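You operate a simulated robot arm through the tools that you are given. There is no shell and no other tool. Be economical: measure what you need, move in short steps, check, and stop when the job is done.

You are at the controls of a simulated two-armed robot. One attempt, no reset.

## Task
Pick up the 40 marker pen from the top of the beige drawer chest with one hand, pass it to the other hand and put it on the right end of the lift table.

Only the result counts: the job must be done as asked and must still hold three seconds after the hand-in. Knocking over, shifting, dropping, spilling or breaking anything else fails it.

## Robot
Two 7-joint arms with two-finger parallel grippers on one trunk, on a base that drives. Base frame: it is fixed to the floor where the robot stands at the start and does not move with it; the origin is under the middle of the robot, x ahead of it, y to its left, z up; the surface under the hand at the start is at about z = 900. Units: mm, degrees, N and s.
The left shoulder is at the start at [80, 131, 947], the right one opposite. With the tool pointing down near the work surface each hand reaches from about 380 to 840 mm from the robot's upright axis, wherever it stands, measured 20 degrees to its own side. Places, roughly: right end of the lift table [-1300, -3200, 500]. Payload 1.57 kg a hand.
The TCP of each hand is the grasp point between the finger pads, 30 mm short of the fingertips. In the tool frame z runs along the fingers and y along their closing line. The gripper opens to 110 mm. The fingers are 24 mm wide and 12 mm thick; the gripper's body (48 by 112 mm) begins 78 mm behind the TCP.
Orientation is told as [roll, pitch, yaw] about the base's x, y, z axes, in that order, counted from this pose: with the fingers straight down and closing along the base's y, the tool's x points along the base's -x, its y along +y and its z along -z.

## Interface
- The arms move only by the tool servo_tool. It takes "left_plan", "right_plan" or both (then of equal length, played together; a hand with none holds still); each is a list of rows, each a list of 7 numbers: the opening, from 0 (shut) to 1 (fully open), then the shift along the tool's x, y, z in units of 200 mm (1.0 is 200 mm), then the turn, a rotation vector about the tool's x, y, z in units of 45 degrees (1.0 is 45 degrees). In form: [[hand, tx, ty, tz, wx, wy, wz], ...]. A call has 1 to 8 rows; each row is the pose to reach, as a shift and turn from the pose commanded when the call began, along the tool's axes at that moment. A call with a number of a shift or a turn outside -1 to 1 is refused whole. Rows are played at 5 a second. More than 50 mm and 8.6 degrees between two rows, or a gripper value outside its range, and nothing of the call is played. Where a pose cannot be reached the arm comes as near as it can. A force on the tool above 40 N (or 10 N above the force at the start of the call, whichever is more), or a blocked arm, ends the call early, and 0.2 s more pass. The fingers move at their own pace (about 108 mm/s each) and stop on an object; they squeeze with about 23 N. The grip force told is the motor's: it shows also when the fingers shut on nothing. Time passes only in rows, and 0.2 s behind the last, so rows that repeat a pose let the fingers close. It gives the time, the measured TCP pose, the force on the tool (base axes), the opening and the grip force at its end, in the units of the frame above (readings bear some noise), with the torque about the TCP (base axes, N m) and any sound that the robot's microphone picked up, and new pictures: "views" is both (left out), scene, wrist or none (wrist: the cameras of the hands that moved).
- Cameras (640 x 400 px; columns grow to the right, rows downward): "scene" is now at [-48.8, -15.3, 1435.2]; the picture's right is [-0.15, -0.99, 0.00], its down [-0.40, 0.06, -0.92] and it looks along [0.91, -0.14, -0.40] (base axes); focal length 275 px, centre (320, 200). "left" rides on the left gripper at [70, -16, -141] in its tool frame; the picture's right is [0.23, 0.97, 0.00], its down [-0.86, 0.20, -0.48] and it looks along [-0.47, 0.11, 0.88] (tool axes); focal length 222 px, centre (320, 200). "right" rides on the right gripper at [70, 16, -141] in its tool frame; the picture's right is [-0.23, 0.97, 0.00], its down [-0.86, -0.20, -0.48] and it looks along [-0.47, -0.11, 0.88] (tool axes); focal length 222 px, centre (320, 200). There is no depth. A picture from a camera that has moved, and an enlarged one, comes with that camera's place and axes in the base frame and with its lens.
- steer(legs): drives the robot by 1 to 6 legs, each [ahead, left, turn to the left] in mm, mm and degrees, along the robot's own axes; the way and the turn of a leg run together, so that a leg with both is an arc; at most 1500 mm and 180 degrees a leg. The arms and the cameras ride along, it lands a little off, and it stops where it bumps. It gives what a move gives, and a new picture of the scene camera.
- head_to(pan, tilt): turns the head with the scene camera to pan (to the left, within 109 degrees either way) and tilt (down, from -29 to 69), counted from straight ahead of the robot. It gives what a move gives, and a new picture of the scene camera.
- inspect(camera, box): a new picture of the part [left, top, right, bottom] of that camera's present view, enlarged. It takes no simulated time.
- close_job(): hands the job in; it is judged then, once.

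Go step by step. Nothing tells you exact positions but the pictures and the camera data: compare them with the known pose of the tool, close in by small moves and look again before you grip or let go. The budget is 120 turns and 260 pictures, counting those below and the enlarged ones. Unless the task says otherwise, let go and move clear before handing in, and close with one line.

The tools are called after "Emit:" as a command line: name --argument value ..., lists and objects as JSON in quotes. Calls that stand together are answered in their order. servo_tool: Moves the arms, as the interface text tells. Its arguments: {"type":"object","properties":{"left_plan":{"type":"array","items":{"type":"array","items":{"type":"number"}}},"right_plan":{"type":"array","items":{"type":"array","items":{"type":"number"}}},"views":{"type":"string","enum":["both","scene","wrist","none"]}},"required":[]} The other tools are called the same way: steer (legs) drives the base; head_to (pan, tilt) turns the head that bears the scene camera; inspect (camera, box) takes an enlarged picture of a part of a camera's view; close_job () hands the job in.

At the start:

```text
time: 0.0
left_tool_pos: [573.1, 69.8, 1194.7]
left_tcp_rot: [0.1, 0.1, 0.0]
left_contact_force: [0.0, -0.4, 0.0]
left_torque: [-0.03, -0.01, 0.0]
left_grip_width: 110.2
left_grasp_force: 0.0
right_tool_pos: [496.1, -495.1, 1181.2]
right_tcp_rot: [0.1, 0.1, 0.0]
right_contact_force: [0.6, -0.2, 0.7]
right_torque: [-0.02, 0.01, -0.01]
right_grip_width: 109.9
right_grasp_force: 0.1
robot x, y, heading: [4.3, -2.8, -0.0]
head pan, tilt: [-8.5, 23.6]
```

scene: 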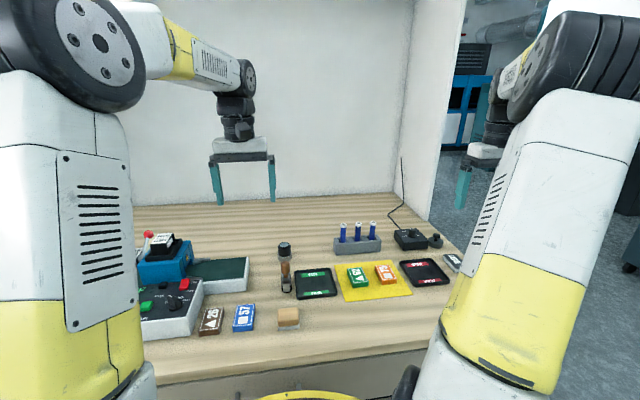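
right: 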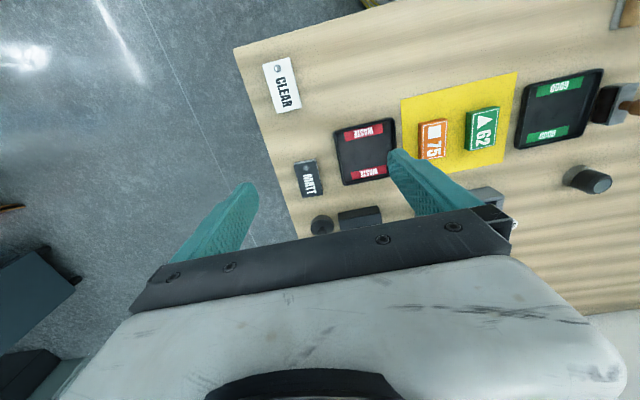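
left: 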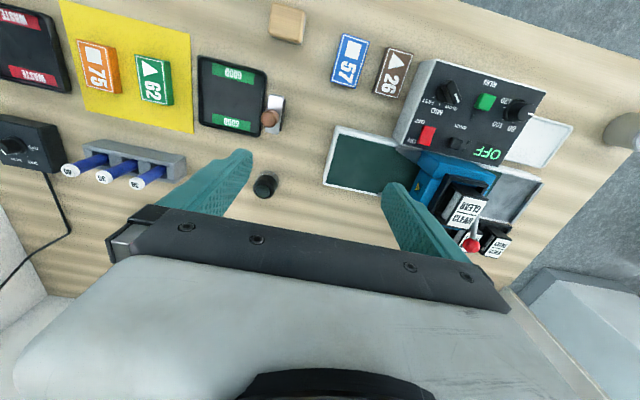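

I see the bench ahead with pens in a rack. The beige chest is not obvious, so I look around with the head.

Emit:
head_to --pan -70 --tilt 20

Emit:
head_to --pan -109 --tilt 15

Emit:
head_to --pan 80 --tilt 20

Emit:
inspect --camera "left" --box '[30, 130, 230, 220]'

```text
time: 1.3
left_tool_pos: [573.6, 70.0, 1194.9]
left_tcp_rot: [0.1, 0.0, 0.0]
left_contact_force: [0.6, -0.2, -0.4]
left_torque: [-0.01, 0.01, 0.02]
left_grip_width: 109.8
left_grasp_force: 0.1
right_tool_pos: [497.3, -495.2, 1181.4]
right_tcp_rot: [0.0, 0.0, 0.0]
right_contact_force: [-0.2, 0.4, -0.3]
right_torque: [-0.01, -0.07, 0.03]
right_grip_width: 110.1
right_grasp_force: 0.0
robot x, y, heading: [0.6, 2.4, 0.3]
head pan, tilt: [-70.0, 20.0]
camera scene: at [-108.3, -89.2, 1441.0], right [-0.94, -0.34, 0.0], down [-0.12, 0.32, -0.94], along [0.32, -0.88, -0.34], focal length 275 px, centre (320, 200)
```

scene: 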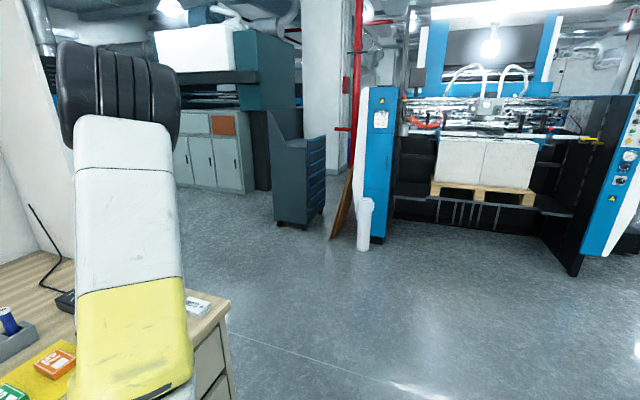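

```text
time: 2.4
left_tool_pos: [574.3, 69.1, 1195.1]
left_tcp_rot: [0.1, 0.0, 0.0]
left_contact_force: [-0.6, 0.1, -1.0]
left_torque: [-0.01, 0.01, -0.01]
left_grip_width: 109.9
left_grasp_force: 0.0
right_tool_pos: [496.8, -494.9, 1181.9]
right_tcp_rot: [-0.1, 0.1, 0.1]
right_contact_force: [0.2, -0.3, 0.3]
right_torque: [0.04, 0.05, -0.04]
right_grip_width: 109.8
right_grasp_force: 0.1
robot x, y, heading: [1.2, 0.5, 0.1]
head pan, tilt: [-108.9, 15.0]
camera scene: at [-170.4, -90.1, 1449.1], right [-0.95, 0.32, 0.0], down [0.08, 0.25, -0.97], along [-0.31, -0.91, -0.26], focal length 275 px, centre (320, 200)
```

scene: 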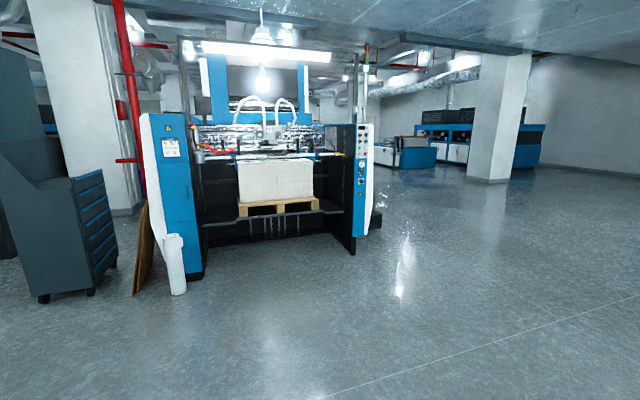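

```text
time: 5.2
left_tool_pos: [574.1, 70.1, 1194.8]
left_tcp_rot: [0.0, -0.1, -0.1]
left_contact_force: [-0.4, 0.5, -1.0]
left_torque: [0.02, 0.0, -0.01]
left_grip_width: 109.7
left_grasp_force: 0.1
right_tool_pos: [497.9, -495.2, 1180.9]
right_tcp_rot: [-0.1, 0.0, 0.0]
right_contact_force: [0.0, -0.2, 0.3]
right_torque: [0.03, 0.0, -0.01]
right_grip_width: 109.7
right_grasp_force: 0.0
robot x, y, heading: [1.0, 4.3, 0.0]
head pan, tilt: [80.0, 20.0]
camera scene: at [-124.0, 90.0, 1441.0], right [0.98, -0.17, 0.0], down [-0.06, -0.34, -0.94], along [0.16, 0.93, -0.34], focal length 275 px, centre (320, 200)
```

scene: 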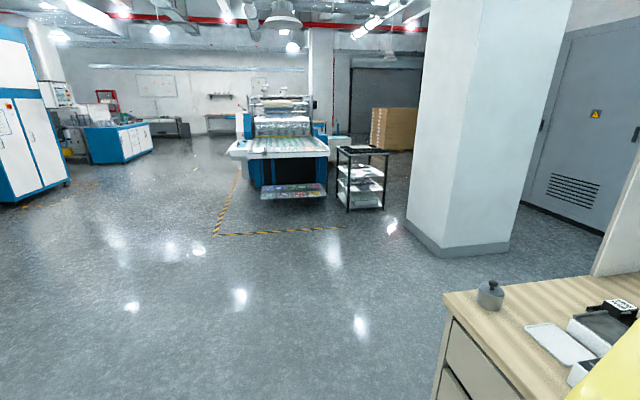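

```text
3.20 times, centred on (130, 175) of left
camera zoom: at [503.3, 52.9, 1335.9], right [-0.23, 0.97, 0.0], down [0.86, 0.2, 0.48], along [0.47, 0.11, -0.88], focal length 711 px, centre (928, 280)
```

zoom: 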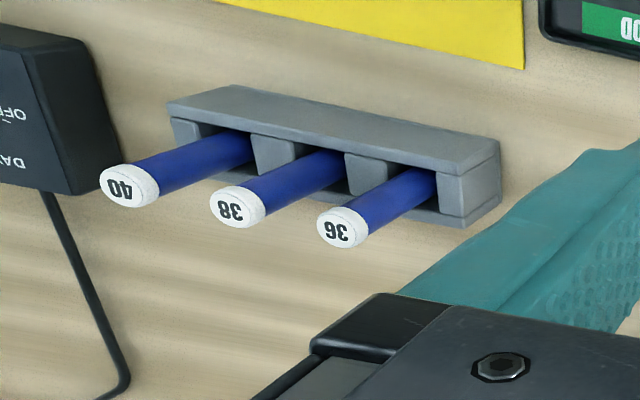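

The beige chest is the bench itself; the "40" pen is the rack's outermost (right) one. I look closer at the rack and at the lift table.

Emit:
head_to --pan -109 --tilt 15

Emit:
inspect --camera "scene" --box '[180, 130, 400, 268]'

Emit:
head_to --pan -12 --tilt 35

Emit:
inspect --camera "scene" --box '[260, 120, 460, 245]'

```text
time: 8.0
left_tool_pos: [573.9, 70.2, 1194.7]
left_tcp_rot: [0.0, -0.1, 0.0]
left_contact_force: [0.1, 0.1, 0.2]
left_torque: [0.04, -0.02, 0.01]
left_grip_width: 110.1
left_grasp_force: 0.1
right_tool_pos: [497.5, -494.6, 1180.6]
right_tcp_rot: [0.0, 0.0, 0.1]
right_contact_force: [-0.3, 0.8, -0.6]
right_torque: [-0.01, -0.04, 0.05]
right_grip_width: 109.6
right_grasp_force: 0.0
robot x, y, heading: [0.9, -3.4, -0.0]
head pan, tilt: [-108.9, 15.0]
camera scene: at [-170.4, -90.1, 1449.1], right [-0.95, 0.32, 0.0], down [0.08, 0.24, -0.97], along [-0.31, -0.91, -0.26], focal length 275 px, centre (320, 200)
```

scene: 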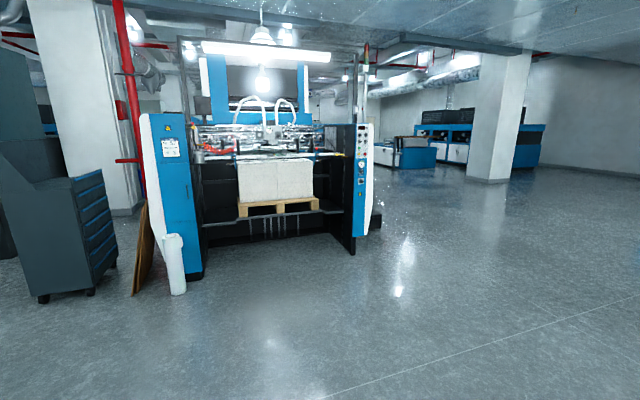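

```text
2.90 times, centred on (290, 199) of scene
camera zoom: at [-170.4, -90.1, 1449.1], right [-0.95, 0.32, 0.0], down [0.08, 0.24, -0.97], along [-0.31, -0.91, -0.26], focal length 796 px, centre (407, 203)
```

zoom: 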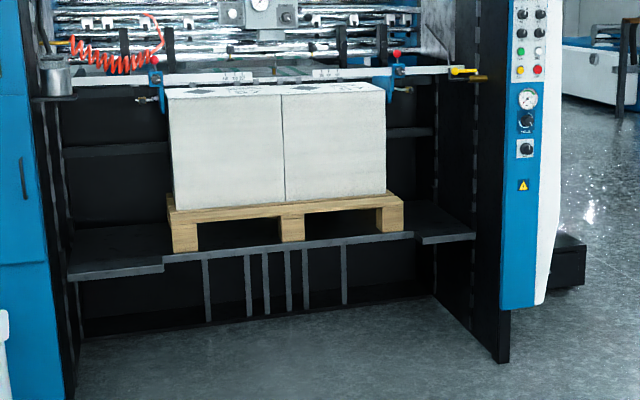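

```text
time: 9.7
left_tool_pos: [573.8, 69.4, 1195.9]
left_tcp_rot: [0.0, 0.0, 0.1]
left_contact_force: [-0.1, 0.8, 0.6]
left_torque: [0.0, -0.01, -0.04]
left_grip_width: 110.1
left_grasp_force: 0.1
right_tool_pos: [497.9, -494.6, 1181.8]
right_tcp_rot: [0.1, 0.0, 0.0]
right_contact_force: [0.4, 0.3, 0.8]
right_torque: [-0.01, 0.01, -0.01]
right_grip_width: 110.2
right_grasp_force: 0.1
robot x, y, heading: [2.4, 0.7, 0.0]
head pan, tilt: [-12.0, 35.0]
camera scene: at [-54.1, -20.0, 1417.1], right [-0.21, -0.98, 0.0], down [-0.56, 0.12, -0.82], along [0.8, -0.17, -0.57], focal length 275 px, centre (320, 200)
```

scene: 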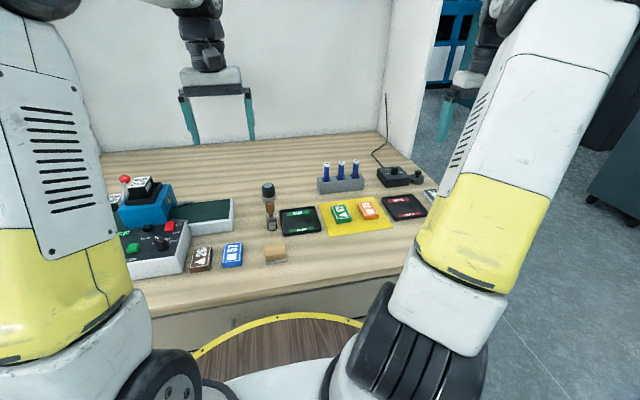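

```text
3.20 times, centred on (360, 182) of scene
camera zoom: at [-54.1, -20.0, 1417.1], right [-0.21, -0.98, 0.0], down [-0.56, 0.12, -0.82], along [0.8, -0.17, -0.57], focal length 879 px, centre (192, 256)
```

zoom: 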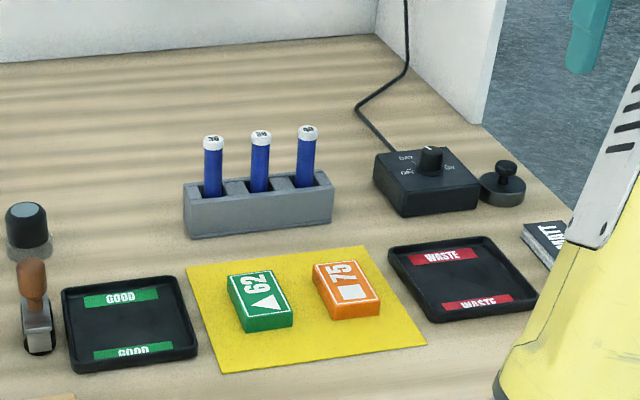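

Pen 40's cap is triangulated at about [724, -309, 1003]; it stands upright in the rack. I move the right hand towards it while yawing +90° so the fingers close along x, clear of the neighbouring pens.

Emit:
servo_tool --right_plan '[[1, -0.1, 0.083, 0, 0, 0, -0.167], [1, -0.2, 0.167, 0, 0, 0, -0.333], [1, -0.3, 0.25, 0, 0, 0, -0.5], [1, -0.4, 0.333, 0, 0, 0, -0.667], [1, -0.5, 0.417, 0, 0, 0, -0.833], [1, -0.6, 0.5, 0, 0, 0, -1]]' --views "none"

```text
time: 11.1
left_tool_pos: [573.0, 70.2, 1194.3]
left_tcp_rot: [0.0, 0.1, 0.1]
left_contact_force: [0.7, -0.9, -0.3]
left_torque: [-0.02, -0.01, -0.03]
left_grip_width: 110.1
left_grasp_force: 0.0
right_tool_pos: [616.8, -394.7, 1182.4]
right_tcp_rot: [0.0, 0.0, 45.1]
right_contact_force: [0.2, 0.3, 0.4]
right_torque: [0.01, -0.02, -0.02]
right_grip_width: 109.8
right_grasp_force: 0.1
robot x, y, heading: [2.5, 1.3, -0.1]
head pan, tilt: [-12.0, 35.0]
```

The yaw works. I finish the turn and come above the pen.

Emit:
servo_tool --right_plan '[[1, -0.113, -0.012, 0, 0, 0, -0.167], [1, -0.227, -0.025, 0, 0, 0, -0.333], [1, -0.34, -0.037, 0, 0, 0, -0.5], [1, -0.453, -0.05, 0, 0, 0, -0.667], [1, -0.567, -0.062, 0, 0, 0, -0.833], [1, -0.68, -0.075, 0, 0, 0, -1], [1, -0.68, -0.075, 0.15, 0, 0, -1], [1, -0.68, -0.075, 0.3, 0, 0, -1]]'

Emit:
inspect --camera "scene" --box '[260, 80, 460, 205]'

```text
time: 12.9
left_tool_pos: [573.4, 71.2, 1194.4]
left_tcp_rot: [0.0, 0.1, 0.0]
left_contact_force: [0.2, 0.5, -0.7]
left_torque: [-0.04, -0.01, 0.0]
left_grip_width: 109.8
left_grasp_force: 0.0
right_tool_pos: [725.5, -308.9, 1120.9]
right_tcp_rot: [0.0, 0.0, 90.1]
right_contact_force: [0.3, 0.2, -0.7]
right_torque: [-0.02, 0.0, -0.03]
right_grip_width: 110.3
right_grasp_force: 0.2
robot x, y, heading: [-0.4, 1.7, -0.1]
head pan, tilt: [-12.0, 35.0]
camera scene: at [-54.0, -19.9, 1417.1], right [-0.21, -0.98, 0.0], down [-0.56, 0.12, -0.82], along [0.8, -0.17, -0.57], focal length 275 px, centre (320, 200)
camera right: at [707.6, -378.7, 1261.5], right [-0.97, 0.23, 0.0], down [0.2, 0.86, 0.48], along [0.11, 0.47, -0.88], focal length 222 px, centre (320, 200)
```

scene: 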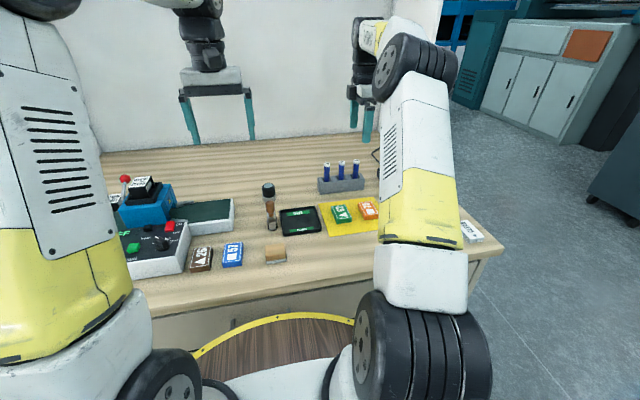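
right: 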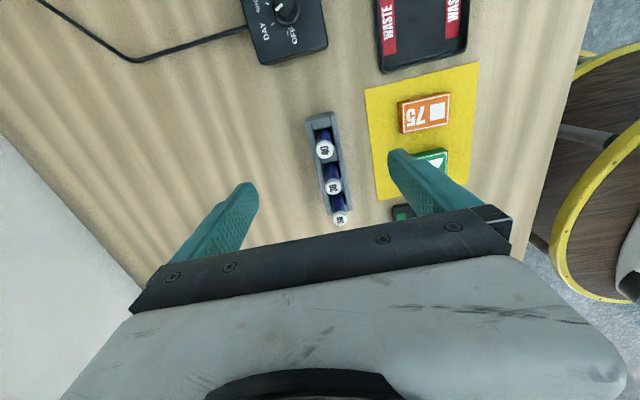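

```text
3.20 times, centred on (360, 142) of scene
camera zoom: at [-54.0, -19.9, 1417.1], right [-0.21, -0.98, 0.0], down [-0.56, 0.12, -0.82], along [0.8, -0.17, -0.57], focal length 879 px, centre (192, 384)
```

zoom: 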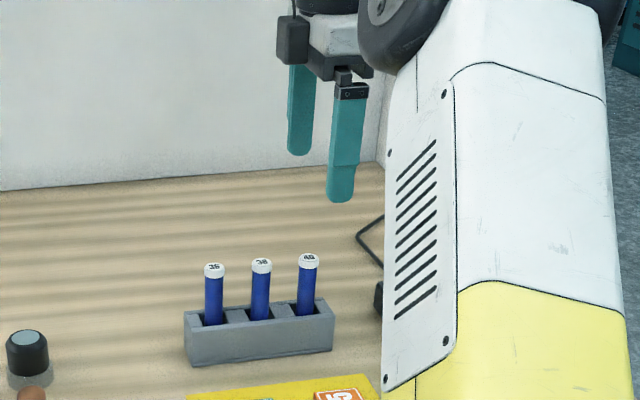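

The hand hangs over the pen. I check its alignment in the wrist camera.

Emit:
inspect --camera "right" --box '[260, 100, 400, 188]'

```text
4.55 times, centred on (330, 144) of right
camera zoom: at [707.6, -378.7, 1261.5], right [-0.97, 0.23, 0.0], down [0.2, 0.86, 0.48], along [0.11, 0.47, -0.88], focal length 1010 px, centre (274, 454)
```

zoom: 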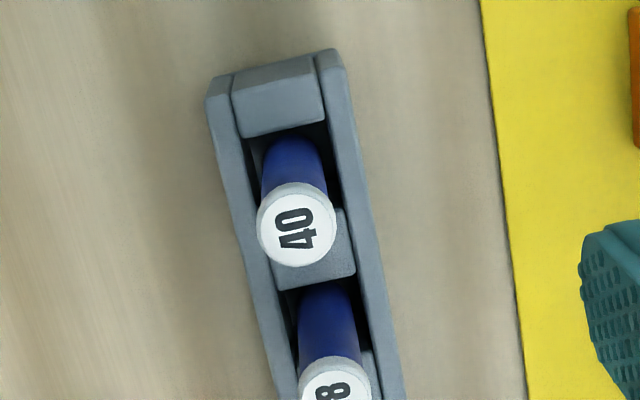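

The cap is at about [720, -306]. I shift a few millimetres, narrow the opening and descend part of the way.

Emit:
servo_tool --right_plan '[[0.6, -0.015, 0.027, 0.1, 0, 0, 0], [0.6, -0.015, 0.027, 0.25, 0, 0, 0], [0.6, -0.015, 0.027, 0.4, 0, 0, 0], [0.6, -0.015, 0.027, 0.5, 0, 0, 0], [0.6, -0.015, 0.027, 0.5, 0, 0, 0]]' --views "both"

Emit:
inspect --camera "scene" --box '[300, 120, 420, 195]'

Emit:
inspect --camera "right" --box '[240, 100, 420, 212]'

```text
time: 14.1
left_tool_pos: [573.5, 70.7, 1193.9]
left_tcp_rot: [0.0, -0.1, 0.0]
left_contact_force: [0.5, 0.6, 0.1]
left_torque: [0.0, -0.01, 0.03]
left_grip_width: 109.7
left_grasp_force: 0.0
right_tool_pos: [717.6, -306.5, 1019.5]
right_tcp_rot: [-0.1, 0.0, 90.0]
right_contact_force: [-0.1, -0.1, -0.5]
right_torque: [-0.03, -0.02, 0.01]
right_grip_width: 66.0
right_grasp_force: 0.1
robot x, y, heading: [-1.8, -1.4, -0.1]
head pan, tilt: [-12.0, 35.0]
camera scene: at [-54.0, -20.0, 1417.1], right [-0.21, -0.98, 0.0], down [-0.56, 0.12, -0.82], along [0.8, -0.17, -0.57], focal length 275 px, centre (320, 200)
camera right: at [700.7, -376.3, 1160.0], right [-0.97, 0.23, 0.0], down [0.2, 0.86, 0.48], along [0.11, 0.47, -0.88], focal length 222 px, centre (320, 200)
```

scene: 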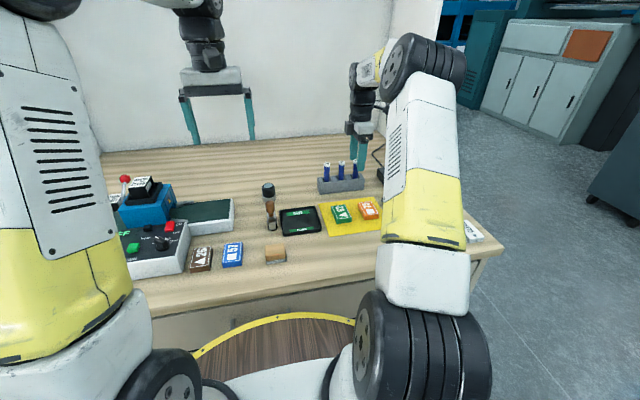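
right: 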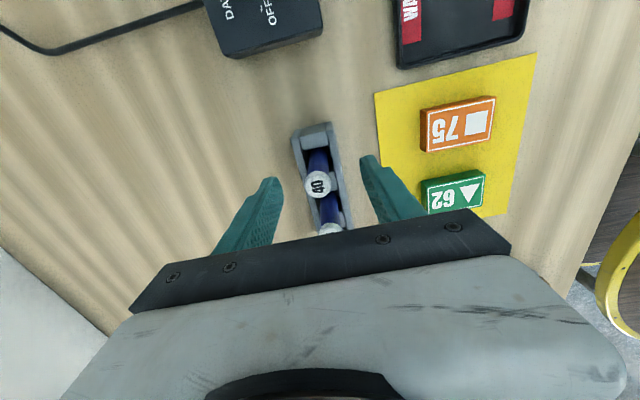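

```text
5.33 times, centred on (360, 158) of scene
camera zoom: at [-54.0, -20.0, 1417.1], right [-0.21, -0.98, 0.0], down [-0.56, 0.12, -0.82], along [0.8, -0.17, -0.57], focal length 1465 px, centre (107, 427)
```

zoom: 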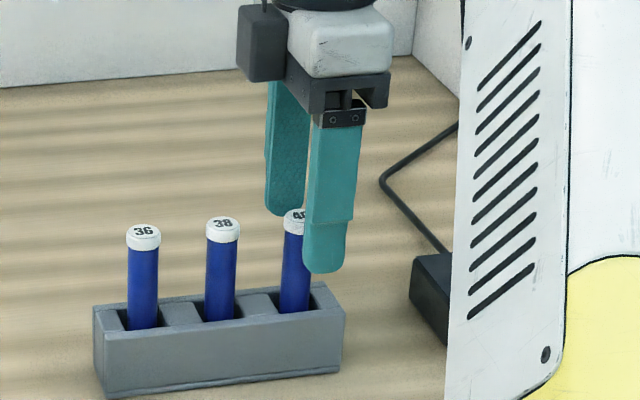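

```text
3.56 times, centred on (330, 156) of right
camera zoom: at [700.7, -376.3, 1160.0], right [-0.97, 0.23, 0.0], down [0.2, 0.86, 0.48], along [0.11, 0.47, -0.88], focal length 790 px, centre (284, 356)
```

zoom: 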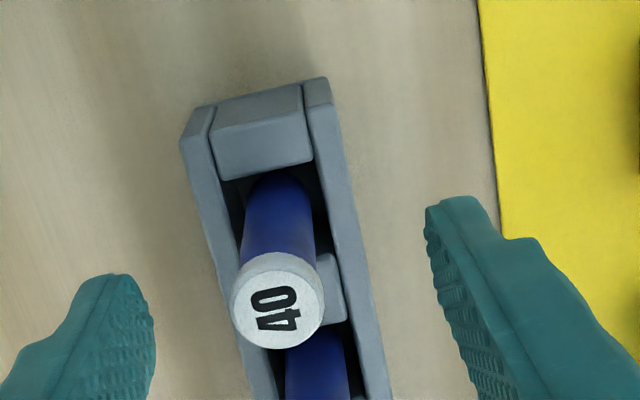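

Well centred. I descend to z≈983 (tips well above the rack) and close.

Emit:
servo_tool --right_plan '[[0.6, 0, 0, 0.09, 0, 0, 0], [0.6, 0, 0, 0.18, 0, 0, 0], [0.0, 0, 0, 0.18, 0, 0, 0], [0.0, 0, 0, 0.18, 0, 0, 0], [0.0, 0, 0, 0.18, 0, 0, 0], [0.0, 0, 0, 0.18, 0, 0, 0]]' --views "none"

Emit:
inspect --camera "scene" --box '[300, 120, 420, 195]'

```text
time: 15.5
left_tool_pos: [573.8, 70.1, 1194.4]
left_tcp_rot: [0.1, 0.0, 0.0]
left_contact_force: [0.5, 0.1, 0.1]
left_torque: [-0.03, 0.02, -0.01]
left_grip_width: 109.8
left_grasp_force: 0.1
right_tool_pos: [718.3, -306.1, 983.9]
right_tcp_rot: [0.0, 0.0, 90.1]
right_contact_force: [-0.8, 0.1, -0.1]
right_torque: [0.01, 0.04, 0.02]
right_grip_width: 18.0
right_grasp_force: 22.8
robot x, y, heading: [-2.0, -0.6, -0.1]
head pan, tilt: [-12.0, 35.0]
```

```text
5.33 times, centred on (360, 158) of scene
camera zoom: at [-54.0, -20.0, 1417.1], right [-0.21, -0.98, 0.0], down [-0.56, 0.12, -0.82], along [0.8, -0.17, -0.57], focal length 1465 px, centre (107, 427)
```

zoom: 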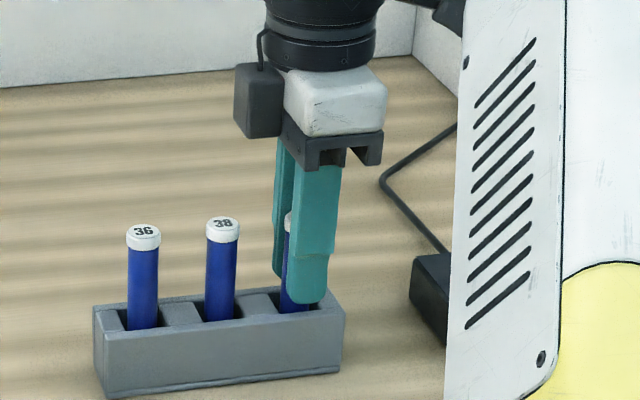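

The pen is gripped (18 mm). I lift straight up 190 mm.

Emit:
servo_tool --right_plan '[[0, 0, 0, -0.1, 0, 0, 0], [0, 0, 0, -0.25, 0, 0, 0], [0, 0, 0, -0.4, 0, 0, 0], [0, 0, 0, -0.55, 0, 0, 0], [0, 0, 0, -0.75, 0, 0, 0], [0, 0, 0, -0.95, 0, 0, 0]]' --views "scene"

Emit:
inspect --camera "scene" --box '[300, 50, 460, 150]'

```text
time: 16.9
left_tool_pos: [574.5, 70.7, 1195.3]
left_tcp_rot: [0.0, 0.0, 0.1]
left_contact_force: [0.8, -0.1, 0.2]
left_torque: [0.01, 0.0, -0.02]
left_grip_width: 110.1
left_grasp_force: 0.1
right_tool_pos: [717.2, -305.6, 1174.7]
right_tcp_rot: [0.1, 0.1, 90.0]
right_contact_force: [0.0, -0.1, -0.3]
right_torque: [0.0, 0.01, 0.02]
right_grip_width: 18.1
right_grasp_force: 23.0
robot x, y, heading: [-0.3, 4.1, 0.1]
head pan, tilt: [-12.0, 35.0]
camera scene: at [-54.0, -20.1, 1417.1], right [-0.21, -0.98, 0.0], down [-0.56, 0.12, -0.82], along [0.8, -0.17, -0.57], focal length 275 px, centre (320, 200)
```

scene: 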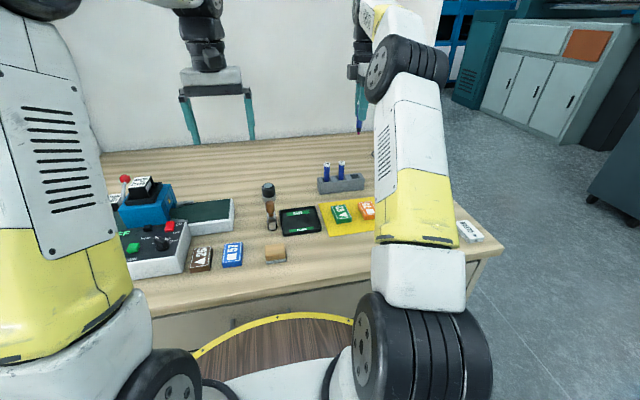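

```text
4.00 times, centred on (380, 100) of scene
camera zoom: at [-54.0, -20.1, 1417.1], right [-0.21, -0.98, 0.0], down [-0.56, 0.12, -0.82], along [0.8, -0.17, -0.57], focal length 1099 px, centre (80, 600)
```

zoom: 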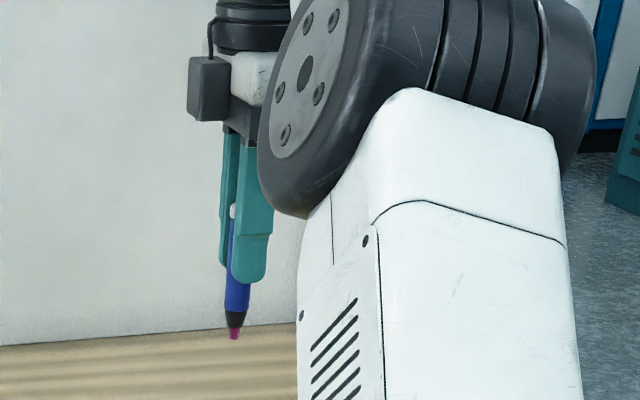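

The pen is out, tip down, with about 50 mm showing below the fingertips. I turn the left hand to point right (fingers horizontal, closing along x) in two 60° steps.

Emit:
servo_tool --left_plan '[[1, 0, 0.05, 0, 0.096, 0.096, -0.096], [1, 0, 0.1, 0, 0.192, 0.192, -0.192], [1, 0, 0.15, 0, 0.289, 0.289, -0.289], [1, 0, 0.2, 0, 0.385, 0.385, -0.385], [1, 0, 0.25, 0, 0.481, 0.481, -0.481], [1, 0, 0.3, 0, 0.577, 0.577, -0.577], [1, 0, 0.35, 0, 0.674, 0.674, -0.674], [1, 0, 0.4, 0, 0.77, 0.77, -0.77]]' --views "none"

Emit:
servo_tool --left_plan '[[0.7, 0, 0, 0, 0.096, 0.096, -0.096], [0.6, 0, 0, 0, 0.192, 0.192, -0.192], [0.5, 0, 0, 0, 0.289, 0.289, -0.289], [0.5, 0, 0, 0, 0.385, 0.385, -0.385], [0.5, 0, 0, 0, 0.481, 0.481, -0.481], [0.5, 0, 0, 0, 0.577, 0.577, -0.577], [0.5, 0, 0, 0, 0.674, 0.674, -0.674], [0.5, 0, 0, 0, 0.77, 0.77, -0.77]]' --views "both"

```text
time: 18.7
left_tool_pos: [573.8, 150.0, 1194.6]
left_tcp_rot: [-26.6, 42.0, 26.5]
left_contact_force: [1.5, -0.3, 0.4]
left_torque: [0.01, 0.03, -0.01]
left_grip_width: 110.2
left_grasp_force: 0.1
right_tool_pos: [718.1, -306.0, 1174.6]
right_tcp_rot: [0.0, -0.1, 90.1]
right_contact_force: [-0.3, -1.4, -0.4]
right_torque: [0.01, -0.03, 0.0]
right_grip_width: 18.1
right_grasp_force: 22.6
robot x, y, heading: [2.9, 2.4, 0.1]
head pan, tilt: [-12.0, 35.0]
```

```text
time: 20.5
left_tool_pos: [573.9, 149.8, 1195.3]
left_tcp_rot: [129.0, 89.9, -140.9]
left_contact_force: [0.2, 0.1, -0.2]
left_torque: [0.0, -0.02, 0.0]
left_grip_width: 55.0
left_grasp_force: 0.1
right_tool_pos: [718.8, -305.8, 1176.7]
right_tcp_rot: [0.0, 0.0, 90.0]
right_contact_force: [-0.4, -1.4, -0.7]
right_torque: [0.04, -0.02, 0.01]
right_grip_width: 18.3
right_grasp_force: 23.1
robot x, y, heading: [2.1, -2.4, 0.1]
head pan, tilt: [-12.0, 35.0]
camera scene: at [-53.9, -20.0, 1417.1], right [-0.21, -0.98, 0.0], down [-0.56, 0.12, -0.82], along [0.8, -0.17, -0.57], focal length 275 px, centre (320, 200)
camera left: at [589.4, 290.5, 1264.2], right [-0.97, 0.0, 0.23], down [-0.2, 0.48, -0.86], along [-0.11, -0.88, -0.46], focal length 222 px, centre (320, 200)
```

scene: 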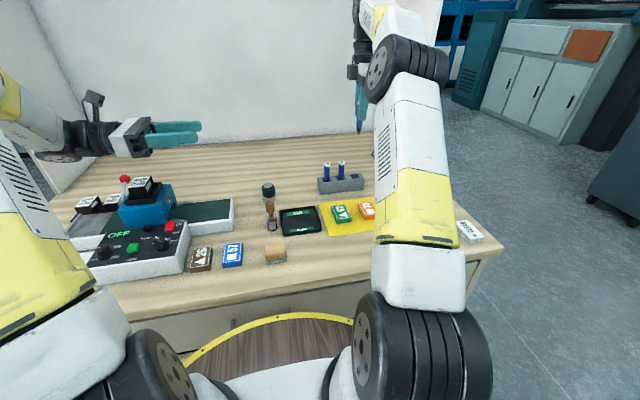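
left: 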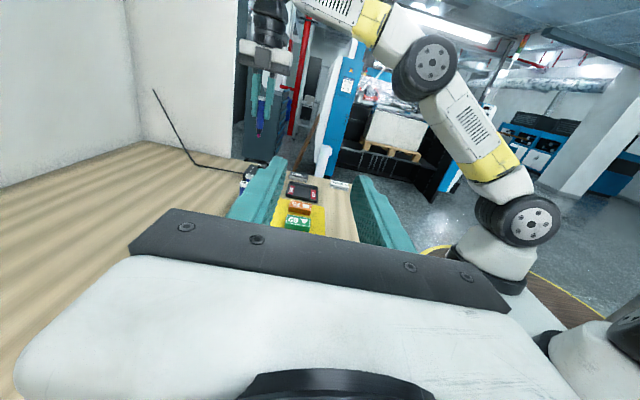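

Left hand is as wanted (z along -y, camera on top). I bring the right hand with the pen to about [574, -116, 1242], in front of the left fingers.

Emit:
servo_tool --right_plan '[[0, -0.12, 0.09, -0.041, 0, 0, 0], [0, -0.24, 0.18, -0.082, 0, 0, 0], [0, -0.36, 0.27, -0.124, 0, 0, 0], [0, -0.48, 0.36, -0.165, 0, 0, 0], [0, -0.6, 0.45, -0.206, 0, 0, 0], [0, -0.72, 0.54, -0.248, 0, 0, 0], [0, -0.84, 0.63, -0.289, 0, 0, 0], [0, -0.95, 0.72, -0.33, 0, 0, 0]]' --views "both"

Emit:
inspect --camera "left" --box '[220, 60, 420, 185]'

Emit:
inspect --camera "scene" --box '[180, 50, 380, 175]'

```text
time: 22.3
left_tool_pos: [573.4, 150.2, 1195.4]
left_tcp_rot: [103.1, 90.0, -166.8]
left_contact_force: [1.2, 0.0, -0.4]
left_torque: [-0.04, -0.01, 0.02]
left_grip_width: 55.0
left_grasp_force: 0.0
right_tool_pos: [576.3, -118.0, 1240.5]
right_tcp_rot: [0.0, 0.0, 90.0]
right_contact_force: [0.8, 0.0, -0.9]
right_torque: [-0.01, 0.02, 0.06]
right_grip_width: 18.5
right_grasp_force: 22.5
robot x, y, heading: [0.8, 0.9, -0.1]
head pan, tilt: [-12.0, 35.0]
camera scene: at [-53.8, -20.1, 1417.1], right [-0.21, -0.98, 0.0], down [-0.56, 0.12, -0.82], along [0.8, -0.17, -0.57], focal length 275 px, centre (320, 200)
camera right: at [557.6, -185.9, 1381.0], right [-0.97, 0.23, 0.0], down [0.2, 0.86, 0.48], along [0.11, 0.47, -0.88], focal length 222 px, centre (320, 200)
```

scene: 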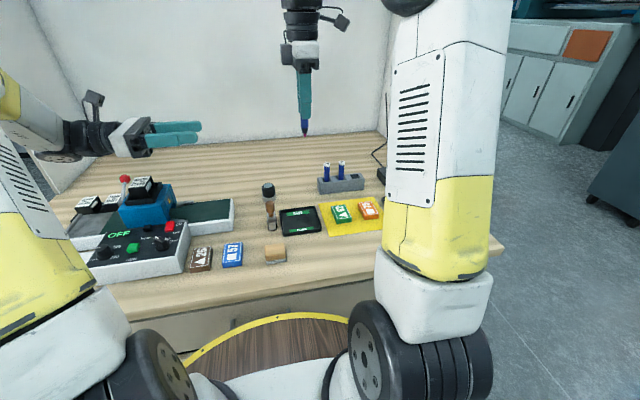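
right: 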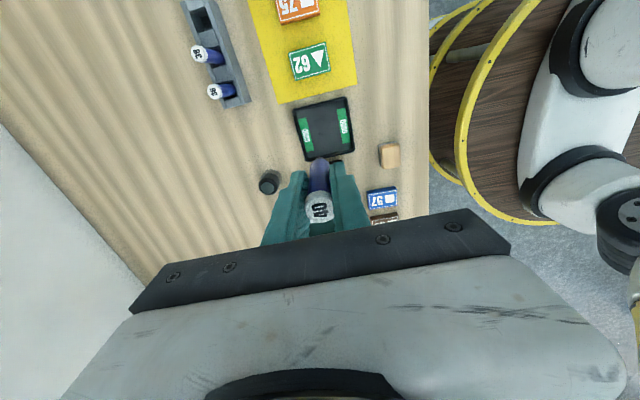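

```text
3.20 times, centred on (320, 122) of left
camera zoom: at [589.6, 290.5, 1264.1], right [-0.97, 0.0, 0.23], down [-0.2, 0.48, -0.86], along [-0.11, -0.88, -0.47], focal length 711 px, centre (320, 448)
```

zoom: 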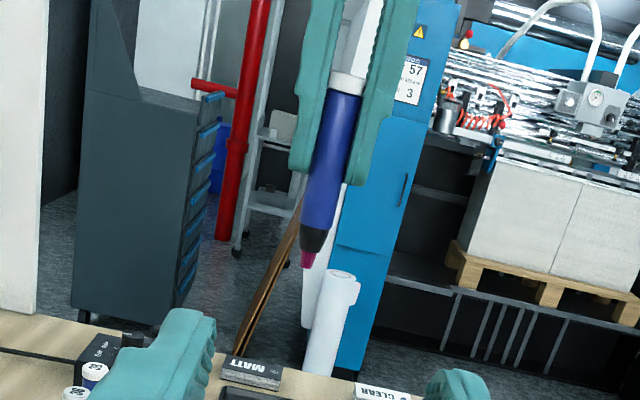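

```text
3.20 times, centred on (280, 112) of scene
camera zoom: at [-53.8, -20.1, 1417.1], right [-0.21, -0.98, 0.0], down [-0.56, 0.12, -0.82], along [0.8, -0.17, -0.57], focal length 879 px, centre (448, 480)
```

zoom: 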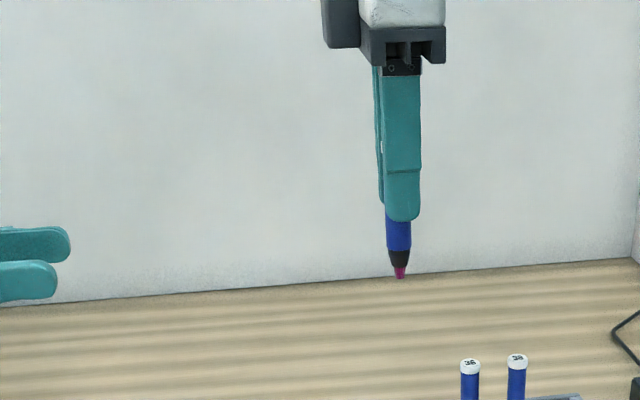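

Pen's free section spans z≈1181–1210 with the tip at 1163. I bring the left hand in at z≈1193, stopping short to check.

Emit:
servo_tool --left_plan '[[0.5, -0.012, -0.008, 0.15, 0, 0, 0], [0.5, -0.012, -0.008, 0.35, 0, 0, 0], [0.5, -0.012, -0.008, 0.55, 0, 0, 0], [0.5, -0.012, -0.008, 0.75, 0, 0, 0], [0.5, -0.012, -0.008, 0.9, 0, 0, 0], [0.5, -0.012, -0.008, 1.0, 0, 0, 0], [0.5, -0.012, -0.008, 1.0, 0, 0, 0]]' --views "none"

Emit:
inspect --camera "left" --box '[220, 60, 420, 185]'

Emit:
inspect --camera "scene" --box '[220, 50, 380, 150]'

```text
time: 23.9
left_tool_pos: [576.5, -50.5, 1194.3]
left_tcp_rot: [125.3, 90.1, -144.9]
left_contact_force: [-0.7, -0.4, 0.4]
left_torque: [0.07, 0.02, -0.02]
left_grip_width: 55.0
left_grasp_force: 0.1
right_tool_pos: [573.4, -115.0, 1240.8]
right_tcp_rot: [0.0, 0.1, 89.9]
right_contact_force: [0.3, -0.1, -0.6]
right_torque: [0.01, 0.0, 0.0]
right_grip_width: 18.4
right_grasp_force: 23.3
robot x, y, heading: [-0.8, -0.8, 0.2]
head pan, tilt: [-12.0, 35.0]
```

```text
3.20 times, centred on (320, 122) of left
camera zoom: at [592.0, 90.2, 1263.2], right [-0.97, 0.0, 0.23], down [-0.2, 0.48, -0.86], along [-0.11, -0.88, -0.47], focal length 711 px, centre (320, 448)
```

zoom: 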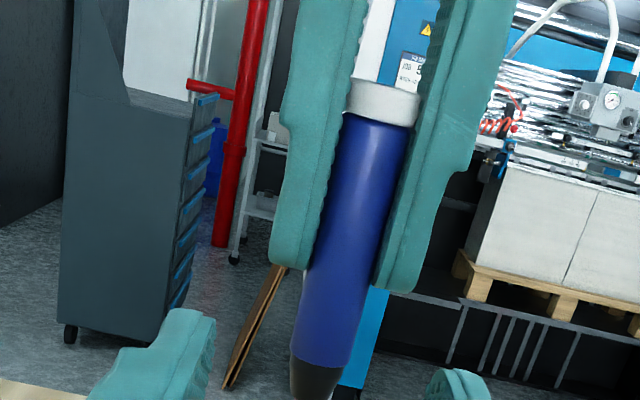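

```text
4.00 times, centred on (300, 100) of scene
camera zoom: at [-54.1, -19.9, 1417.1], right [-0.21, -0.98, 0.0], down [-0.56, 0.12, -0.82], along [0.8, -0.17, -0.57], focal length 1099 px, centre (400, 600)
```

zoom: 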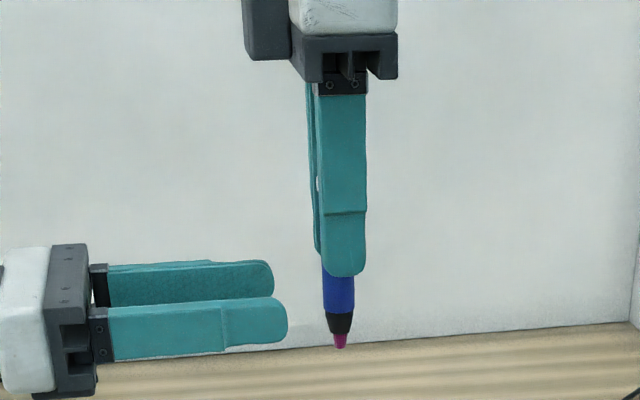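

Clearances agree (right tips ≈1209, left finger top ≈1206). I advance 65 mm so that the pen sits between the left pads, still open.

Emit:
servo_tool --left_plan '[[0.5, 0, 0, 0.12, 0, 0, 0], [0.5, 0, 0, 0.24, 0, 0, 0], [0.5, 0, 0, 0.325, 0, 0, 0], [0.5, 0, 0, 0.325, 0, 0, 0]]' --views "none"

Emit:
inspect --camera "left" --box '[220, 60, 420, 185]'

Emit:
inspect --camera "scene" --box '[240, 80, 360, 155]'

```text
time: 24.9
left_tool_pos: [575.1, -117.6, 1192.0]
left_tcp_rot: [173.0, 89.9, -97.0]
left_contact_force: [1.0, -0.3, -0.4]
left_torque: [0.03, -0.02, 0.0]
left_grip_width: 54.9
left_grasp_force: 0.0
right_tool_pos: [574.1, -115.1, 1239.7]
right_tcp_rot: [-0.1, 0.0, 89.9]
right_contact_force: [0.4, -0.1, -1.0]
right_torque: [-0.03, -0.01, 0.05]
right_grip_width: 18.3
right_grasp_force: 22.9
robot x, y, heading: [0.2, -0.2, -0.1]
head pan, tilt: [-12.0, 35.0]
```

```text
3.20 times, centred on (320, 122) of left
camera zoom: at [591.2, 24.4, 1262.5], right [-0.97, 0.0, 0.23], down [-0.2, 0.48, -0.86], along [-0.11, -0.88, -0.47], focal length 711 px, centre (320, 448)
```

zoom: 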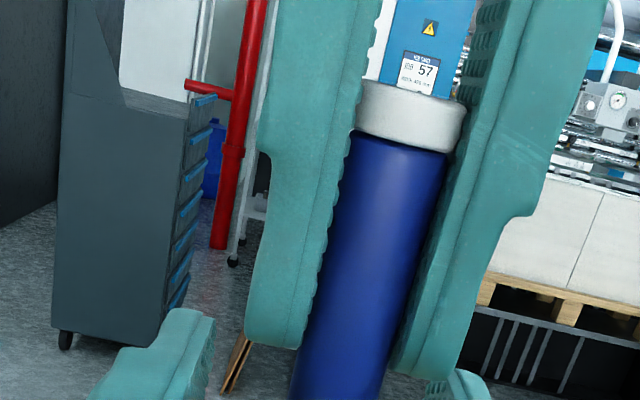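

```text
5.33 times, centred on (300, 118) of scene
camera zoom: at [-54.1, -19.9, 1417.1], right [-0.21, -0.98, 0.0], down [-0.56, 0.12, -0.82], along [0.8, -0.17, -0.57], focal length 1465 px, centre (427, 640)
```

zoom: 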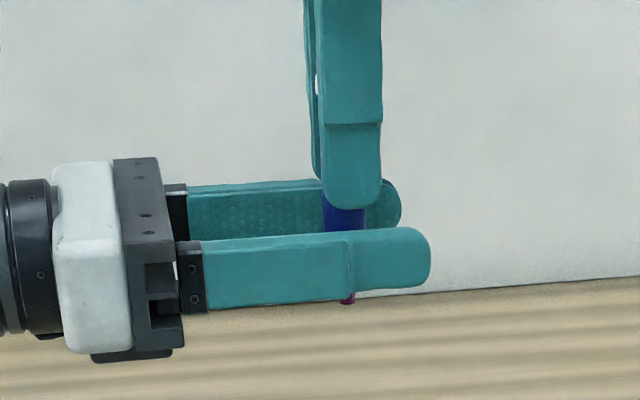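

The pen is between the left pads. I lower the left hand 2 mm for margin and close it while the right keeps hold.

Emit:
servo_tool --left_plan '[[0.5, -0.01, 0, 0, 0, 0, 0], [0.2, -0.01, 0, 0, 0, 0, 0], [0, -0.01, 0, 0, 0, 0, 0], [0, -0.01, 0, 0, 0, 0, 0], [0, -0.01, 0, 0, 0, 0, 0], [0, -0.01, 0, 0, 0, 0, 0]]' --views "none"

Emit:
inspect --camera "scene" --box '[240, 80, 360, 155]'

```text
time: 26.3
left_tool_pos: [575.7, -115.6, 1190.8]
left_tcp_rot: [133.9, 90.0, -136.2]
left_contact_force: [-7.4, 1.6, 0.1]
left_torque: [-0.06, -0.13, 0.02]
left_grip_width: 18.4
left_grasp_force: 22.6
right_tool_pos: [575.6, -116.7, 1240.6]
right_tcp_rot: [0.1, 0.0, 89.9]
right_contact_force: [8.7, -2.2, -0.1]
right_torque: [-0.05, -0.24, -0.04]
right_grip_width: 18.1
right_grasp_force: 23.3
robot x, y, heading: [-2.7, 0.8, 0.1]
head pan, tilt: [-12.0, 35.0]
```

```text
5.33 times, centred on (300, 118) of scene
camera zoom: at [-54.0, -19.9, 1417.1], right [-0.21, -0.98, 0.0], down [-0.56, 0.12, -0.82], along [0.8, -0.17, -0.57], focal length 1465 px, centre (427, 640)
```

zoom: 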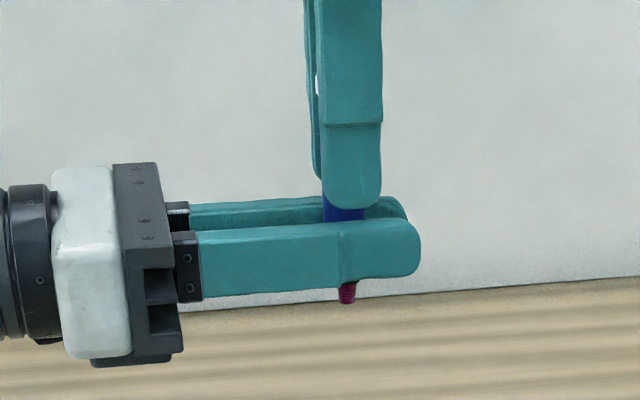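

Both hands hold it. Now the right opens slightly and lifts straight up off the pen.

Emit:
servo_tool --right_plan '[[0.2, 0, 0, 0, 0, 0, 0], [0.35, 0, 0, 0, 0, 0, 0], [0.5, 0, 0, 0, 0, 0, 0], [0.5, 0, 0, -0.15, 0, 0, 0], [0.5, 0, 0, -0.35, 0, 0, 0], [0.5, 0, 0, -0.55, 0, 0, 0]]' --views "scene"

Emit:
inspect --camera "scene" --box '[240, 60, 360, 135]'

Emit:
inspect --camera "left" --box '[170, 50, 470, 238]'

```text
time: 27.7
left_tool_pos: [575.2, -115.9, 1190.8]
left_tcp_rot: [121.8, 90.0, -148.2]
left_contact_force: [0.4, 0.5, 0.0]
left_torque: [0.02, -0.01, -0.01]
left_grip_width: 18.4
left_grasp_force: 23.1
right_tool_pos: [573.0, -116.6, 1350.2]
right_tcp_rot: [0.0, -0.1, 90.1]
right_contact_force: [0.8, 0.2, 0.0]
right_torque: [0.01, -0.02, 0.0]
right_grip_width: 55.3
right_grasp_force: 0.1
robot x, y, heading: [-3.1, -1.0, -0.2]
head pan, tilt: [-12.0, 35.0]
camera scene: at [-54.0, -20.0, 1417.1], right [-0.21, -0.98, 0.0], down [-0.56, 0.12, -0.82], along [0.8, -0.17, -0.57], focal length 275 px, centre (320, 200)
```

scene: 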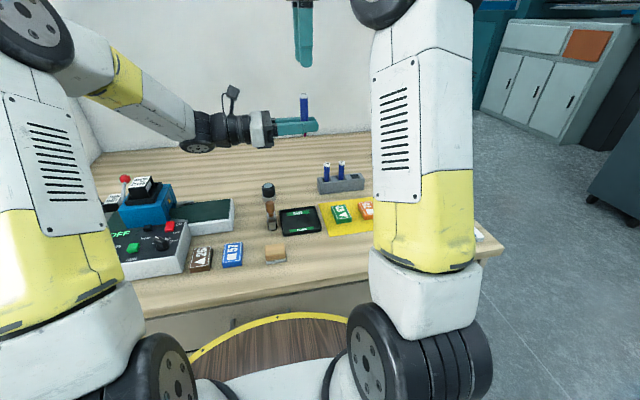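

```text
5.33 times, centred on (300, 98) of scene
camera zoom: at [-54.0, -20.0, 1417.1], right [-0.21, -0.98, 0.0], down [-0.56, 0.12, -0.82], along [0.8, -0.17, -0.57], focal length 1465 px, centre (427, 747)
```

zoom: 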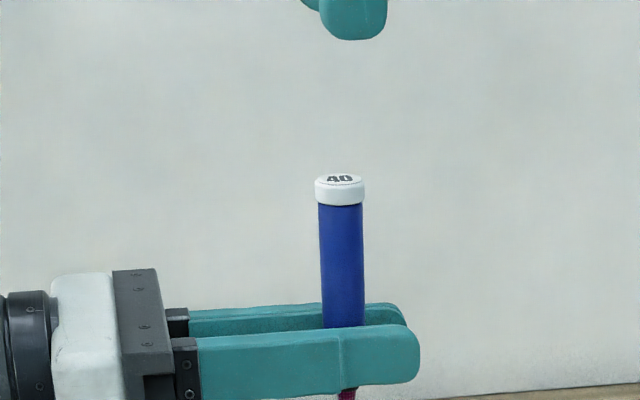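

```text
2.13 times, centred on (320, 144) of left
camera zoom: at [591.3, 25.0, 1260.4], right [-0.97, 0.0, 0.23], down [-0.2, 0.48, -0.86], along [-0.11, -0.88, -0.47], focal length 473 px, centre (320, 319)
```

zoom: 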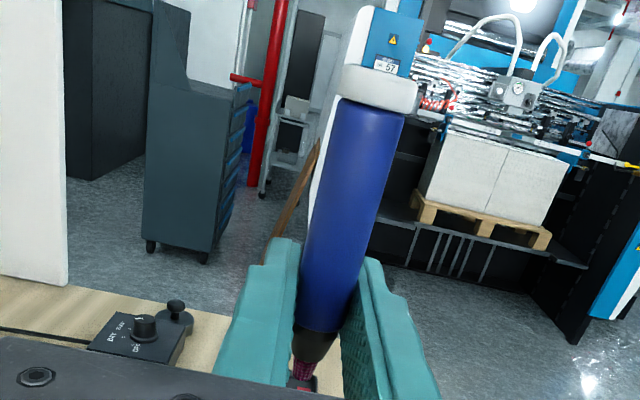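

Handover succeeded: the left holds pen 40. I part the hands and turn the left back to fingers-down.

Emit:
servo_tool --left_plan '[[0, 0, 0, -0.12, 0, 0, 0], [0, 0, 0, -0.24, 0, 0, 0], [0, 0, 0, -0.36, 0, 0, 0], [0, 0, 0, -0.48, 0, 0, 0], [0, 0, 0, -0.6, 0, 0, 0], [0, 0, 0, -0.72, 0, 0, 0], [0, 0, 0, -0.84, 0, 0, 0], [0, 0, 0, -0.95, 0, 0, 0]]' --right_plan '[[0.5, 0.12, 0, 0, 0, 0, 0], [0.5, 0.24, 0, 0, 0, 0, 0], [0.5, 0.36, 0, 0, 0, 0, 0], [0.5, 0.48, 0, 0.1, 0, 0, 0], [0.5, 0.6, 0, 0.25, 0, 0, 0], [0.5, 0.72, 0, 0.4, 0, 0, 0], [0.5, 0.84, 0, 0.55, 0, 0, 0], [0.5, 0.95, 0, 0.7, 0, 0, 0]]' --views "none"

Emit:
servo_tool --left_plan '[[0, 0, 0, 0, -0.096, -0.096, 0.096], [0, 0, 0, 0, -0.192, -0.192, 0.192], [0, 0, 0, 0, -0.289, -0.289, 0.289], [0, 0, 0, 0, -0.385, -0.385, 0.385], [0, 0, 0, 0, -0.481, -0.481, 0.481], [0, 0, 0, 0, -0.577, -0.577, 0.577], [0, 0, 0, 0, -0.674, -0.674, 0.674], [0, 0, 0, 0, -0.77, -0.77, 0.77]]' --views "none"

Emit:
servo_tool --left_plan '[[0, 0, 0, 0, -0.096, -0.096, 0.096], [0, 0, 0, 0, -0.192, -0.192, 0.192], [0, 0, 0, 0, -0.289, -0.289, 0.289], [0, 0, 0, 0, -0.385, -0.385, 0.385], [0, 0, 0, 0, -0.481, -0.481, 0.481], [0, 0, 0, 0, -0.577, -0.577, 0.577], [0, 0, 0, 0, -0.674, -0.674, 0.674], [0, 0, 0, 0, -0.77, -0.77, 0.77]]' --views "both"

```text
time: 29.5
left_tool_pos: [574.8, 75.5, 1190.3]
left_tcp_rot: [143.2, 90.0, -126.8]
left_contact_force: [-1.0, 0.0, 0.1]
left_torque: [-0.01, 0.03, -0.02]
left_grip_width: 18.3
left_grasp_force: 23.6
right_tool_pos: [574.1, -306.1, 1211.4]
right_tcp_rot: [0.0, 0.0, 90.0]
right_contact_force: [-0.3, -1.3, -1.0]
right_torque: [0.03, -0.02, -0.02]
right_grip_width: 55.3
right_grasp_force: 0.0
robot x, y, heading: [3.7, 0.8, -0.1]
head pan, tilt: [-12.0, 35.0]
```

```text
time: 31.3
left_tool_pos: [575.2, 75.4, 1190.8]
left_tcp_rot: [-26.5, 41.8, 26.5]
left_contact_force: [0.3, 0.1, -0.2]
left_torque: [0.0, -0.03, -0.03]
left_grip_width: 18.2
left_grasp_force: 23.6
right_tool_pos: [573.9, -306.3, 1210.8]
right_tcp_rot: [0.0, 0.0, 90.1]
right_contact_force: [-0.1, 0.5, -0.1]
right_torque: [-0.01, 0.0, -0.01]
right_grip_width: 55.0
right_grasp_force: 0.1
robot x, y, heading: [-1.9, 1.2, -0.0]
head pan, tilt: [-12.0, 35.0]
```

```text
time: 33.1
left_tool_pos: [576.3, 75.6, 1190.7]
left_tcp_rot: [0.1, -0.1, 0.0]
left_contact_force: [-0.1, 0.1, -0.5]
left_torque: [-0.02, 0.01, -0.01]
left_grip_width: 18.0
left_grasp_force: 23.0
right_tool_pos: [575.6, -305.3, 1211.9]
right_tcp_rot: [0.1, 0.0, 90.1]
right_contact_force: [-0.4, -1.1, -0.3]
right_torque: [-0.03, 0.01, 0.0]
right_grip_width: 55.4
right_grasp_force: 0.0
robot x, y, heading: [2.7, 4.7, -0.1]
head pan, tilt: [-12.0, 35.0]
camera scene: at [-53.9, -19.8, 1417.1], right [-0.21, -0.98, 0.0], down [-0.56, 0.12, -0.82], along [0.8, -0.17, -0.57], focal length 275 px, centre (320, 200)
camera left: at [505.4, 58.3, 1331.3], right [-0.23, 0.97, 0.0], down [0.85, 0.2, 0.48], along [0.47, 0.11, -0.88], focal length 222 px, centre (320, 200)
```

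scene: 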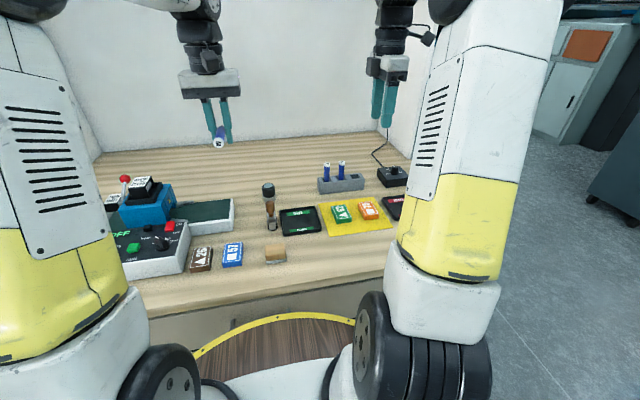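
left: 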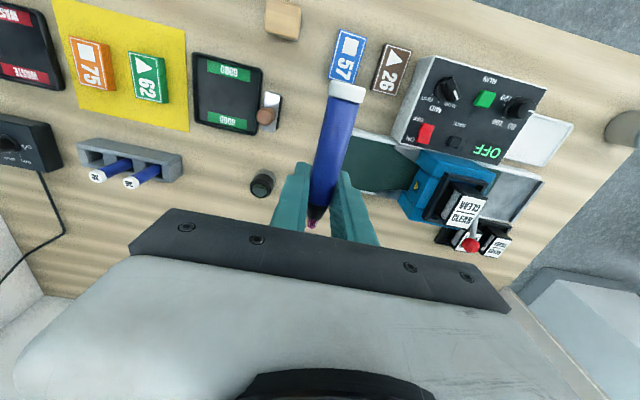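

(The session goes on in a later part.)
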